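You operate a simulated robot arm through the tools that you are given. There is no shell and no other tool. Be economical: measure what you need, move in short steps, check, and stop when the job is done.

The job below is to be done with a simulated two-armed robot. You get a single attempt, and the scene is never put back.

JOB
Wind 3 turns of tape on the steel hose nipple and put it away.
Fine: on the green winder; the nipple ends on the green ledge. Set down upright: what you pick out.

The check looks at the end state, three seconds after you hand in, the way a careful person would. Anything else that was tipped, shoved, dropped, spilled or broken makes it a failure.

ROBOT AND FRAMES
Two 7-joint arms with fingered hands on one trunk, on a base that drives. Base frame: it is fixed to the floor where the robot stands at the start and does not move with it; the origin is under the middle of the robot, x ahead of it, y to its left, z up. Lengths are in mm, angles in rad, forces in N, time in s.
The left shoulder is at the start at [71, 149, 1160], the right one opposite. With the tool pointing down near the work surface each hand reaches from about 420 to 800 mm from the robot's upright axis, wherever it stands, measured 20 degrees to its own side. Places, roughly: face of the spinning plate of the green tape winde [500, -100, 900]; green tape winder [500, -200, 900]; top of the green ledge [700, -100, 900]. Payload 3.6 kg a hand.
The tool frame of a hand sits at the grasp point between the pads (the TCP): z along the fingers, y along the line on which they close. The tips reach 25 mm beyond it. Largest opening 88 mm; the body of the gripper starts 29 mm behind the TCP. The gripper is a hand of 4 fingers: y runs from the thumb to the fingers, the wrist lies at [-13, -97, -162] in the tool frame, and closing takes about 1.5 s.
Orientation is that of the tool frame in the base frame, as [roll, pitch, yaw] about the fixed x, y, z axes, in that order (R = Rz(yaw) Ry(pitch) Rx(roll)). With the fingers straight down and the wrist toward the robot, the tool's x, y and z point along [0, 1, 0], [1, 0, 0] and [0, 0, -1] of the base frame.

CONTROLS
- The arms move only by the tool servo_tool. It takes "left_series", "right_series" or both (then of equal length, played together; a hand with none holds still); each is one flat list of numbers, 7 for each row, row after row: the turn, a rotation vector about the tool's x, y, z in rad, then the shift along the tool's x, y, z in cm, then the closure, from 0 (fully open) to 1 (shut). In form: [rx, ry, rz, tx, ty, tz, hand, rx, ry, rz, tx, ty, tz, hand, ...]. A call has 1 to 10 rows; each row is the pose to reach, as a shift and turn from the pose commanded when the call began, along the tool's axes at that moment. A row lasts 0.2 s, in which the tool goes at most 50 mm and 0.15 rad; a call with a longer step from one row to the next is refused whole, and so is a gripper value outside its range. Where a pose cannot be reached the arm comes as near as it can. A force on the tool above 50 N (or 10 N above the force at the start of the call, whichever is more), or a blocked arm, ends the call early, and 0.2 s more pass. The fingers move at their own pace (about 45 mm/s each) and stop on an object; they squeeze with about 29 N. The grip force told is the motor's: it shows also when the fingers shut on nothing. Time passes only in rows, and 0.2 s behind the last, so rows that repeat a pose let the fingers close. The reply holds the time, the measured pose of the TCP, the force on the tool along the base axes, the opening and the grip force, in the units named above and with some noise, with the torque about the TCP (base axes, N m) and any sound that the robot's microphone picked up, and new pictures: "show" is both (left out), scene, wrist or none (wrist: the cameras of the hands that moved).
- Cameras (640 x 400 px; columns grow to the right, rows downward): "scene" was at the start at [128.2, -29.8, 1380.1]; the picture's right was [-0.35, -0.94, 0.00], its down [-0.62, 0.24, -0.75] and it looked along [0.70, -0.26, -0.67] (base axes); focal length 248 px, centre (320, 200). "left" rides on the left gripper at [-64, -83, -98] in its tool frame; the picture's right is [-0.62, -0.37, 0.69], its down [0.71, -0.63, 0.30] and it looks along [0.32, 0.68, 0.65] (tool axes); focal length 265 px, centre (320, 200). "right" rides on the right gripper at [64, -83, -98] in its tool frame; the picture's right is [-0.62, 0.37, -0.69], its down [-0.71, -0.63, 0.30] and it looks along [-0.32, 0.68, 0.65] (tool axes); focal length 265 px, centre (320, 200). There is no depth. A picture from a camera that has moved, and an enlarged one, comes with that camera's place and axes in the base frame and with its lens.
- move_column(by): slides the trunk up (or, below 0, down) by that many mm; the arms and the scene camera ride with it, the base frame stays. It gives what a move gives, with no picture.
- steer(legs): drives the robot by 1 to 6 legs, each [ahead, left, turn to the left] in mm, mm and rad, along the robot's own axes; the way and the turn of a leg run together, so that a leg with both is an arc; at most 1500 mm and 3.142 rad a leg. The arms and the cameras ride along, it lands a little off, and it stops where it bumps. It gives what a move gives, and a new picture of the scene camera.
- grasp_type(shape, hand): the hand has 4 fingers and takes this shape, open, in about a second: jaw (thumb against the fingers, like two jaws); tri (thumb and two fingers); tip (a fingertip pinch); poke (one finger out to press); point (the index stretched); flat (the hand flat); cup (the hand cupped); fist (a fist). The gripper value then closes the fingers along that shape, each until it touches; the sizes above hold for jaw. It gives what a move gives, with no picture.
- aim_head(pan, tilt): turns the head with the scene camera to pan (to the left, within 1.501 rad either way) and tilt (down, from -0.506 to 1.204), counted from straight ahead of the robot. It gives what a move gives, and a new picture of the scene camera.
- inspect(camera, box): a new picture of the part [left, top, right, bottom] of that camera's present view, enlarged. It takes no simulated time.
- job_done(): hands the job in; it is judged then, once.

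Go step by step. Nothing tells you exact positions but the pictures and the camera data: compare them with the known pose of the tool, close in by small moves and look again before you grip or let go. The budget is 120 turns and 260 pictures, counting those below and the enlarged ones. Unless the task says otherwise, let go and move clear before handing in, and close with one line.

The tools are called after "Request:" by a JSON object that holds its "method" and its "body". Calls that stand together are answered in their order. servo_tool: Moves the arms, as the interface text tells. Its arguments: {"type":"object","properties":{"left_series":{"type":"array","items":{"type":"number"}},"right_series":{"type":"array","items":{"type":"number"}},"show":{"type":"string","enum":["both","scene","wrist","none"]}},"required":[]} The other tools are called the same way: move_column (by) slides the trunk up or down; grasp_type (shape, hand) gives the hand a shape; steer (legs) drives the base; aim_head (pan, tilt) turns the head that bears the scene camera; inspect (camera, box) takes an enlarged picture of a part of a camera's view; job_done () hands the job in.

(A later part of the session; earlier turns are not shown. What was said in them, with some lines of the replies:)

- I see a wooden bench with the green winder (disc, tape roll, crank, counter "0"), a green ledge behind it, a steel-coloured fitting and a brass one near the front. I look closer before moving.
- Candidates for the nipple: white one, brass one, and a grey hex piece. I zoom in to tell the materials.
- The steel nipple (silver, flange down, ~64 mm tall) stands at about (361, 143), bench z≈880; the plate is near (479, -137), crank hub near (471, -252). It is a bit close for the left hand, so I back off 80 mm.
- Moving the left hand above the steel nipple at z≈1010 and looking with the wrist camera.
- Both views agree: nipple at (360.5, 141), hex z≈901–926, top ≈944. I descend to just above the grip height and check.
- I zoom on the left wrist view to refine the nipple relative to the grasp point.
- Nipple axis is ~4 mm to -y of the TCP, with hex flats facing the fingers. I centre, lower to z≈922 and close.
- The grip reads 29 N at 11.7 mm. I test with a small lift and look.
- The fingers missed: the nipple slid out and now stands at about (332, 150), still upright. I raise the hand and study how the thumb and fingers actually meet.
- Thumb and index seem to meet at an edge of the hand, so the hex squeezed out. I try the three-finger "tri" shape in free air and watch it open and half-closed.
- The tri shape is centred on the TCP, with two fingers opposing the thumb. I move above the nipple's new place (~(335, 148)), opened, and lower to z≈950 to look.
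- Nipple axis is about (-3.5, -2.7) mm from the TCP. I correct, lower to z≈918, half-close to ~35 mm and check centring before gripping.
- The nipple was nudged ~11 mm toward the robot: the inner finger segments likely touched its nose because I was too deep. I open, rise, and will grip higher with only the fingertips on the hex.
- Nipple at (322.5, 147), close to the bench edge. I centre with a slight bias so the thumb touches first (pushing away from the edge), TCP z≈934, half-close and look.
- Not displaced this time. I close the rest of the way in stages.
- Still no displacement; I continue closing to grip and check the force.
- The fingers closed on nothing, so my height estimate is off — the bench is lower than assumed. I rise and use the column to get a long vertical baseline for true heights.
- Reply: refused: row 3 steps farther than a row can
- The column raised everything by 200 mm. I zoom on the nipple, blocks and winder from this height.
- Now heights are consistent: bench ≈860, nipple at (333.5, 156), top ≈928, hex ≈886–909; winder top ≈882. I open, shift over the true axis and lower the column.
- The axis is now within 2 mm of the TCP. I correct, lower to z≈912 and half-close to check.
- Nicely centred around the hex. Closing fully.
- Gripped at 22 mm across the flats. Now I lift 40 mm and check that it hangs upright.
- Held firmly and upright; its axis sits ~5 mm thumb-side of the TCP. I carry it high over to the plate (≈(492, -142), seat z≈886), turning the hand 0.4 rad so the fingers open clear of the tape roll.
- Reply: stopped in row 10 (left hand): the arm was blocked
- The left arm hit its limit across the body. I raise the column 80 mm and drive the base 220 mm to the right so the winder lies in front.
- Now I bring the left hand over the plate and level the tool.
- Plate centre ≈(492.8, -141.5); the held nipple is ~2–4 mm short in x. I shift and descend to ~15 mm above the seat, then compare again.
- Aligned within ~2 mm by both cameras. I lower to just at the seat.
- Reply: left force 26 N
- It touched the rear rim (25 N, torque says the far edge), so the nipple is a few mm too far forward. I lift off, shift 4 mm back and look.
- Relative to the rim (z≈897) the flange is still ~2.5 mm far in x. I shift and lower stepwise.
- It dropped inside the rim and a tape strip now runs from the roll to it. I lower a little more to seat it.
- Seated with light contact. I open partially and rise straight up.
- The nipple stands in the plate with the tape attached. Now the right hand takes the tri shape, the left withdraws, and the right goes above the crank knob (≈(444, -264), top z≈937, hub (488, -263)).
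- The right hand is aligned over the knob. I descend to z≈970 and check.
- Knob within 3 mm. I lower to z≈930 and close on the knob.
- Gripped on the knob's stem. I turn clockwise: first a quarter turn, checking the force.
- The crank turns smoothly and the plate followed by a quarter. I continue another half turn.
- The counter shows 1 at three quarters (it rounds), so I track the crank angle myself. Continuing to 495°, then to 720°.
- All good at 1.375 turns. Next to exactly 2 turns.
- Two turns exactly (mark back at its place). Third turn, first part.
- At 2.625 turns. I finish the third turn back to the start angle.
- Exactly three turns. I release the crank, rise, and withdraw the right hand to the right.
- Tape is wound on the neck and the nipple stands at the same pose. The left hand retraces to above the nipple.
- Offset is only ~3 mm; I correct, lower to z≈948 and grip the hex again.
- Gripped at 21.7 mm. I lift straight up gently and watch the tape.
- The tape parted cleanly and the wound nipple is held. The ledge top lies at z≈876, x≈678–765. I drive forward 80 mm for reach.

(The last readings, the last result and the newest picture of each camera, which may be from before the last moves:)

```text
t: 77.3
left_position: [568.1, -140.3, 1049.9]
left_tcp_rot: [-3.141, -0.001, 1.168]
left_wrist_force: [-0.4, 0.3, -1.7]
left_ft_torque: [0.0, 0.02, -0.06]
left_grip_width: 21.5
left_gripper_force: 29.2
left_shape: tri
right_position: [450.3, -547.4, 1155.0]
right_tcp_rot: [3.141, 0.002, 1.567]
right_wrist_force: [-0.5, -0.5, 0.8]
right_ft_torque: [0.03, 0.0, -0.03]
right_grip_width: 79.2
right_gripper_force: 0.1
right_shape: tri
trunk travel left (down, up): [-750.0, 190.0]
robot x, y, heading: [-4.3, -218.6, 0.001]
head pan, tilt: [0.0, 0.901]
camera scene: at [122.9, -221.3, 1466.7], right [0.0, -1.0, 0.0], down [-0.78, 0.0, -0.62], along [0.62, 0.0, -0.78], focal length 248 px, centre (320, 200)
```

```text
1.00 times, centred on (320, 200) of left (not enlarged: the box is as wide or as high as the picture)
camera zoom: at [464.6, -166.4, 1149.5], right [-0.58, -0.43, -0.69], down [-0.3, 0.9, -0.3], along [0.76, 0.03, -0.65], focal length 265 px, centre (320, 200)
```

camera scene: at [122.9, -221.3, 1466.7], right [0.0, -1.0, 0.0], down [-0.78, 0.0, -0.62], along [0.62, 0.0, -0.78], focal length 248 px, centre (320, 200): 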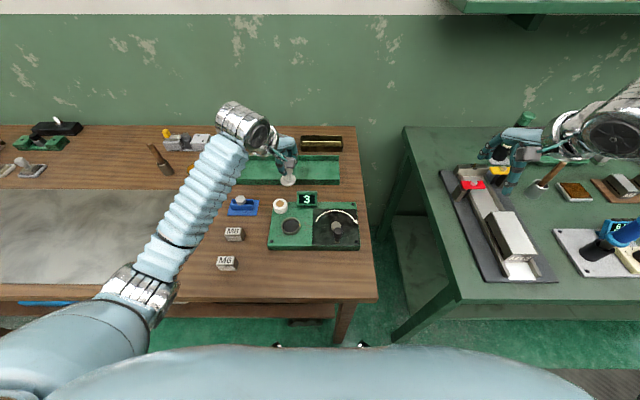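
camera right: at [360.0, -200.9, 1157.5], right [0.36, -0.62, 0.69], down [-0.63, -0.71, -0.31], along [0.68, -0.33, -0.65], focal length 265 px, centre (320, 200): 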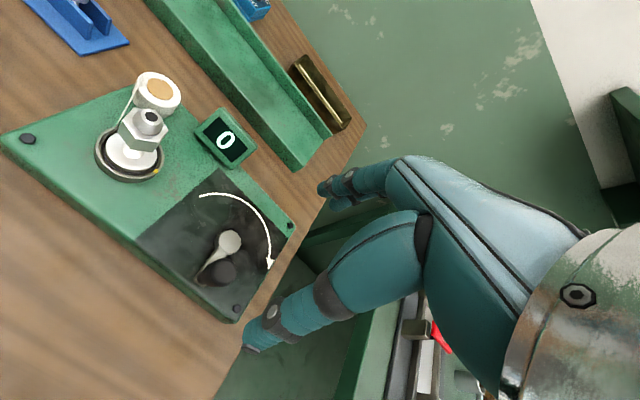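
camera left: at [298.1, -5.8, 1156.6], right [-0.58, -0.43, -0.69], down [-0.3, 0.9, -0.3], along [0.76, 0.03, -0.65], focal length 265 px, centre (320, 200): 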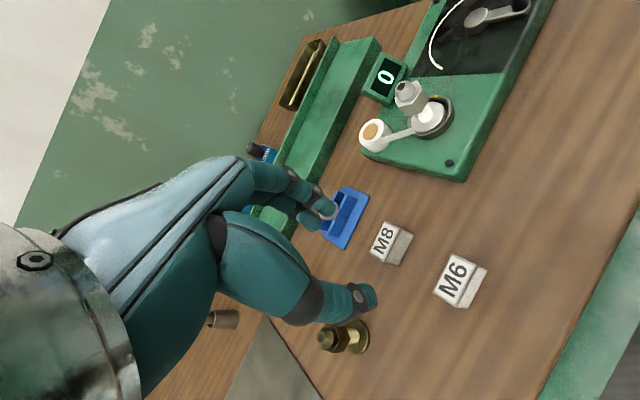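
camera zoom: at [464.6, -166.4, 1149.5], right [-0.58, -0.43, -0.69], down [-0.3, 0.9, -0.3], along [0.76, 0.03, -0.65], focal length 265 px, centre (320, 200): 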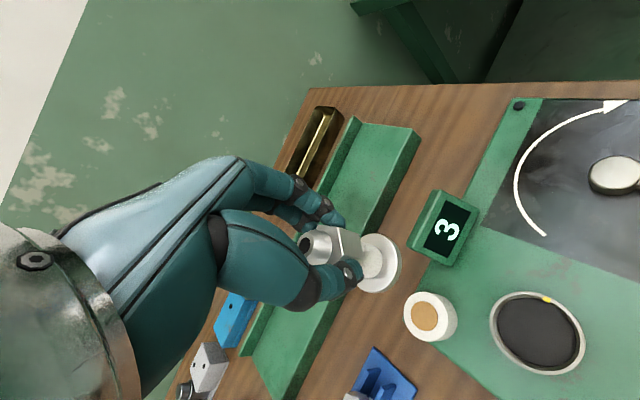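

Now I move the nipple over the ledge centre (≈(718, -95)) and descend to ~25 mm above it.

Request:
{"method": "servo_tool", "body": {"left_series": [0, 0, 0, 2.5, 3.1, 0, 1, 0, 0, 0, 5.1, 6.2, 0, 1, 0, 0, 0, 7.7, 9.4, 0, 1, 0, 0, 0, 10.2, 12.5, 0, 1, 0, 0, 0, 10.2, 12.5, 3, 1, 0, 0, 0, 10.2, 12.5, 6, 1, 0, 0, 0, 10.2, 12.5, 9, 1, 0, 0, 0, 10.2, 12.5, 9, 1], "show": "scene"}}

Request:
{"method": "inspect", "body": {"camera": "scene", "box": [220, 100, 340, 190]}}

Request:
{"method": "inspect", "body": {"camera": "left", "box": [200, 80, 560, 360]}}

```text
t: 79.2
left_position: [722.9, -94.3, 958.6]
left_tcp_rot: [-3.141, 0.001, 1.171]
left_wrist_force: [-0.8, -0.2, -1.9]
left_ft_torque: [0.0, -0.02, 0.01]
left_grip_width: 21.7
left_gripper_force: 28.7
left_shape: tri
right_position: [453.6, -546.9, 1152.3]
right_tcp_rot: [3.141, 0.001, 1.568]
right_wrist_force: [1.3, 0.3, -0.3]
right_ft_torque: [-0.02, -0.01, 0.01]
right_grip_width: 79.0
right_gripper_force: 0.0
right_shape: tri
trunk travel left (down, up): [-750.0, 190.0]
robot x, y, heading: [2.6, -219.4, 0.002]
head pan, tilt: [0.0, 0.901]
camera scene: at [124.1, -221.1, 1466.4], right [0.0, -1.0, 0.0], down [-0.78, 0.0, -0.62], along [0.62, 0.0, -0.78], focal length 248 px, centre (320, 200)
```

scene: 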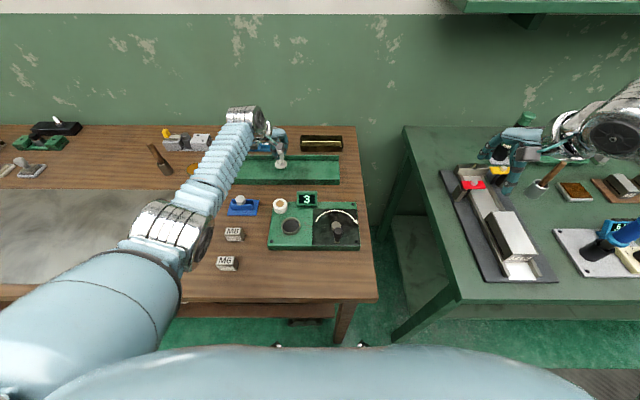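

```text
4.44 times, centred on (280, 145) of scene
camera zoom: at [124.1, -221.1, 1466.4], right [0.0, -1.0, 0.0], down [-0.78, 0.0, -0.62], along [0.62, 0.0, -0.78], focal length 1101 px, centre (498, 444)
```

zoom: 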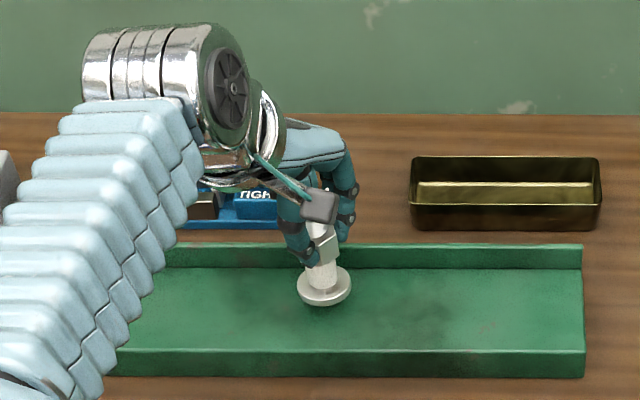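

```text
1.43 times, centred on (380, 220) of left
camera zoom: at [620.4, -121.3, 1058.9], right [-0.58, -0.43, -0.69], down [-0.3, 0.9, -0.3], along [0.76, 0.03, -0.65], focal length 379 px, centre (234, 171)
```

zoom: 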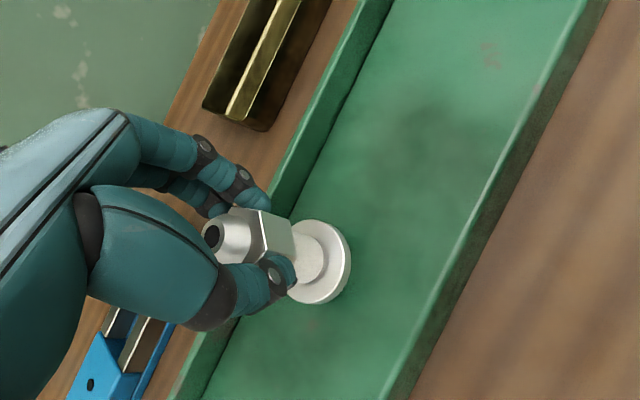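

Well over the ledge. I lower toward contact in small steps.

Request:
{"method": "servo_tool", "body": {"left_series": [0, 0, 0, 0, 0, 0.8, 1, 0, 0, 0, 0, 0, 1.6, 1, 0, 0, 0, 0, 0, 2.2, 1, 0, 0, 0, 0, 0, 2.2, 1], "show": "none"}}

Request:
{"method": "inspect", "body": {"camera": "scene", "box": [255, 130, 315, 180]}}

```text
t: 80.2
left_position: [722.3, -94.9, 942.3]
left_tcp_rot: [3.132, -0.003, 1.167]
left_wrist_force: [1.9, 1.1, 13.7]
left_ft_torque: [0.01, -0.1, 0.03]
left_grip_width: 22.2
left_gripper_force: 29.4
left_shape: tri
right_position: [449.2, -547.2, 1153.2]
right_tcp_rot: [3.139, 0.0, 1.567]
right_wrist_force: [-0.1, -0.7, 0.5]
right_ft_torque: [0.0, 0.01, 0.01]
right_grip_width: 79.3
right_gripper_force: 0.0
right_shape: tri
trunk travel left (down, up): [-750.0, 190.0]
robot x, y, heading: [0.6, -223.0, 0.001]
head pan, tilt: [0.0, 0.901]
```

```text
8.00 times, centred on (285, 155) of scene
camera zoom: at [121.7, -221.6, 1466.9], right [0.0, -1.0, 0.0], down [-0.78, 0.0, -0.62], along [0.62, 0.0, -0.78], focal length 1983 px, centre (600, 560)
```

zoom: 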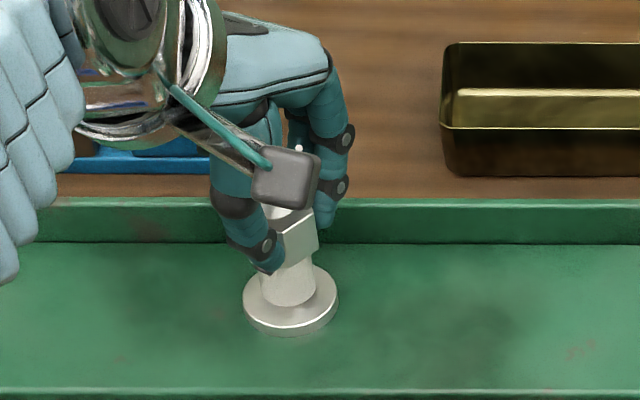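

Contact with ~15 N through the nipple's foot. I ease up 4 mm, then open and rise.

Request:
{"method": "servo_tool", "body": {"left_series": [0, 0, 0, 0, 0, -0.4, 1, 0, 0, 0, 0, 0, -0.4, 1], "show": "none"}}

Request:
{"method": "inspect", "body": {"camera": "scene", "box": [255, 130, 315, 180]}}

```text
t: 80.8
left_position: [723.3, -94.9, 942.2]
left_tcp_rot: [-3.141, -0.004, 1.17]
left_wrist_force: [3.8, 0.1, 11.3]
left_ft_torque: [-0.03, -0.12, -0.03]
left_grip_width: 22.7
left_gripper_force: 29.1
left_shape: tri
right_position: [452.0, -547.2, 1153.3]
right_tcp_rot: [3.14, 0.001, 1.568]
right_wrist_force: [0.2, -0.6, 0.1]
right_ft_torque: [0.0, 0.02, -0.03]
right_grip_width: 79.0
right_gripper_force: 0.0
right_shape: tri
trunk travel left (down, up): [-750.0, 190.0]
robot x, y, heading: [0.7, -221.0, 0.002]
head pan, tilt: [0.0, 0.901]
```

```text
8.00 times, centred on (285, 155) of scene
camera zoom: at [122.9, -221.8, 1466.5], right [0.0, -1.0, 0.0], down [-0.78, 0.0, -0.62], along [0.62, 0.0, -0.78], focal length 1983 px, centre (600, 560)
```

zoom: 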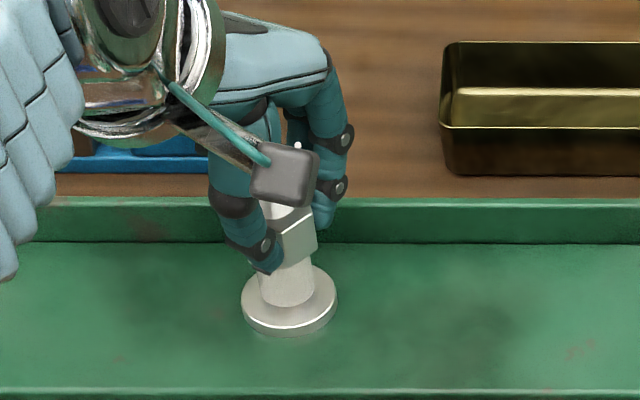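

Still ~11 N; I ease up a bit more before releasing.

Request:
{"method": "servo_tool", "body": {"left_series": [0, 0, 0, 0, 0, -0.2, 1, 0, 0, 0, 0, 0, -0.2, 1], "show": "none"}}

```text
t: 81.3
left_position: [722.5, -95.4, 942.2]
left_tcp_rot: [-3.14, 0.0, 1.17]
left_wrist_force: [2.9, -0.5, 5.8]
left_ft_torque: [-0.01, -0.13, 0.01]
left_grip_width: 22.3
left_gripper_force: 29.1
left_shape: tri
right_position: [452.2, -546.8, 1152.3]
right_tcp_rot: [3.141, 0.001, 1.568]
right_wrist_force: [0.4, 1.4, 0.1]
right_ft_torque: [0.01, -0.01, -0.03]
right_grip_width: 79.3
right_gripper_force: 0.1
right_shape: tri
trunk travel left (down, up): [-750.0, 190.0]
robot x, y, heading: [1.5, -219.2, 0.002]
head pan, tilt: [0.0, 0.901]
```

Light contact (≈6 N). Opening partially and rising straight up.

Request:
{"method": "servo_tool", "body": {"left_series": [0, 0, 0, 0, 0, 0, 0.8, 0, 0, 0, 0, 0, 0, 0.65, 0, 0, 0, 0, 0, 0, 0.5, 0, 0, 0, 0, 0, 0, 0.42, 0, 0, 0, 0, 0, 0, 0.42, 0, 0, 0, 0, 0, -1.5, 0.42, 0, 0, 0, 0, 0, -4, 0.42, 0, 0, 0, 0, 0, -8, 0.42, 0, 0, 0, 0, 0, -12, 0.42, 0, 0, 0, 0, 0, -12, 0.42], "show": "scene"}}

Request:
{"method": "inspect", "body": {"camera": "scene", "box": [220, 110, 340, 200]}}

Request:
{"method": "inspect", "body": {"camera": "left", "box": [240, 80, 560, 360]}}

```text
t: 83.5
left_position: [724.2, -94.8, 1064.5]
left_tcp_rot: [-3.141, 0.001, 1.169]
left_wrist_force: [-0.1, -0.9, 0.1]
left_ft_torque: [0.02, 0.03, 0.0]
left_grip_width: 50.8
left_gripper_force: 0.1
left_shape: tri
right_position: [452.1, -547.0, 1154.5]
right_tcp_rot: [-3.141, 0.002, 1.567]
right_wrist_force: [0.4, -0.3, -0.5]
right_ft_torque: [0.01, 0.0, -0.02]
right_grip_width: 79.1
right_gripper_force: 0.0
right_shape: tri
trunk travel left (down, up): [-750.0, 190.0]
robot x, y, heading: [-0.6, -222.3, -0.001]
head pan, tilt: [0.0, 0.901]
camera scene: at [124.7, -221.3, 1466.4], right [0.0, -1.0, 0.0], down [-0.78, 0.0, -0.62], along [0.62, 0.0, -0.78], focal length 248 px, centre (320, 200)
```

scene: 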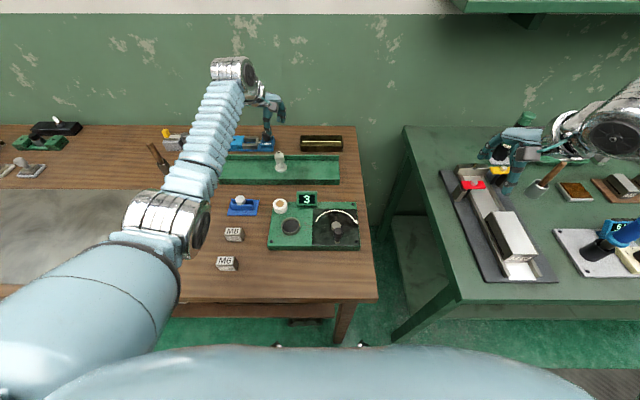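

```text
4.44 times, centred on (280, 155) of scene
camera zoom: at [124.7, -221.3, 1466.4], right [0.0, -1.0, 0.0], down [-0.78, 0.0, -0.62], along [0.62, 0.0, -0.78], focal length 1101 px, centre (498, 400)
```

zoom: 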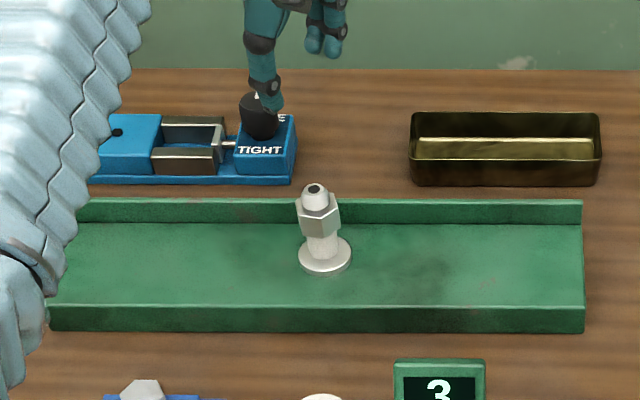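

```text
1.43 times, centred on (400, 220) of left
camera zoom: at [621.3, -121.4, 1163.6], right [-0.58, -0.43, -0.69], down [-0.3, 0.9, -0.3], along [0.76, 0.03, -0.65], focal length 379 px, centre (206, 171)
```

zoom: 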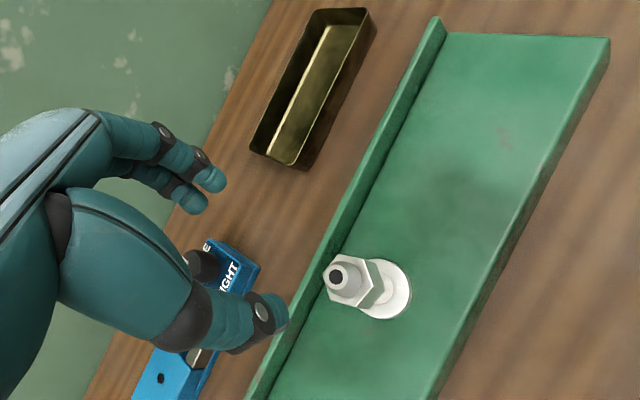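

The wound nipple stands upright on the green ledge. I draw the left hand back clear and take a last look.

Request:
{"method": "servo_tool", "body": {"left_series": [0, 0, 0, -0.5, -4, 0, 0.42, 0, 0, 0, -0.5, -8, 0, 0.42, 0, 0, 0, 0, -12, 0, 0.42, 0, 0, 0, 2, -16, 0, 0.42, 0, 0, 0, 4, -20, 0, 0.42, 0, 0, 0, 4, -20, 0, 0.42], "show": "scene"}}

Request:
{"method": "inspect", "body": {"camera": "scene", "box": [140, 110, 380, 280]}}

```text
t: 85.0
left_position: [555.5, 17.9, 1062.4]
left_tcp_rot: [-3.138, -0.003, 1.168]
left_wrist_force: [-0.7, 0.4, -0.1]
left_ft_torque: [0.01, 0.0, 0.03]
left_grip_width: 50.8
left_gripper_force: 0.1
left_shape: tri
right_position: [454.9, -548.7, 1150.6]
right_tcp_rot: [-3.14, 0.001, 1.567]
right_wrist_force: [-0.8, -0.6, -0.5]
right_ft_torque: [-0.03, 0.0, 0.02]
right_grip_width: 79.3
right_gripper_force: 0.0
right_shape: tri
trunk travel left (down, up): [-750.0, 190.0]
robot x, y, heading: [-0.3, -217.8, -0.004]
head pan, tilt: [0.0, 0.901]
camera scene: at [126.0, -223.3, 1466.3], right [0.0, -1.0, 0.0], down [-0.78, 0.0, -0.62], along [0.62, 0.0, -0.78], focal length 248 px, centre (320, 200)
```

scene: 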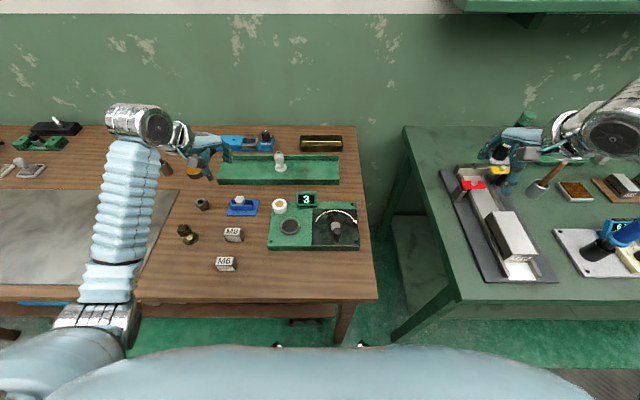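

```text
2.35 times, centred on (260, 195) of scene
camera zoom: at [126.0, -223.3, 1466.3], right [0.0, -1.0, 0.0], down [-0.78, 0.0, -0.62], along [0.62, 0.0, -0.78], focal length 583 px, centre (461, 212)
```

zoom: 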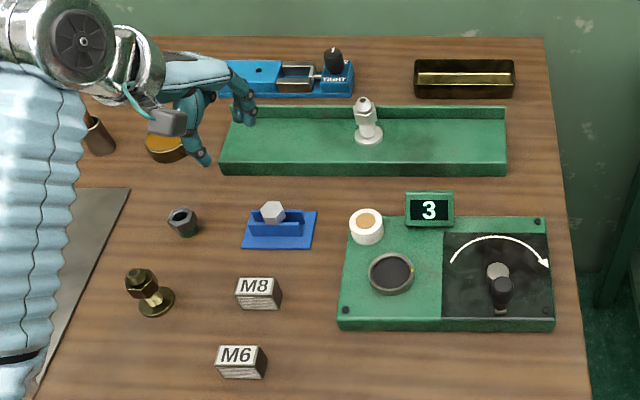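

Everything else I can see is in its place, the counter reads 3, and the nipple stands upright on the ledge with both hands clear. I hand in.

Request:
{"method": "job_done", "body": {}}

```text
The job is handed in.
```

The steel hose nipple has 3 turns of tape from the green winder and stands upright on the green ledge, with both hands clear. My first grips slid it a few centimetres across the bench without tipping it, and nothing else visible in the last picture had moved.
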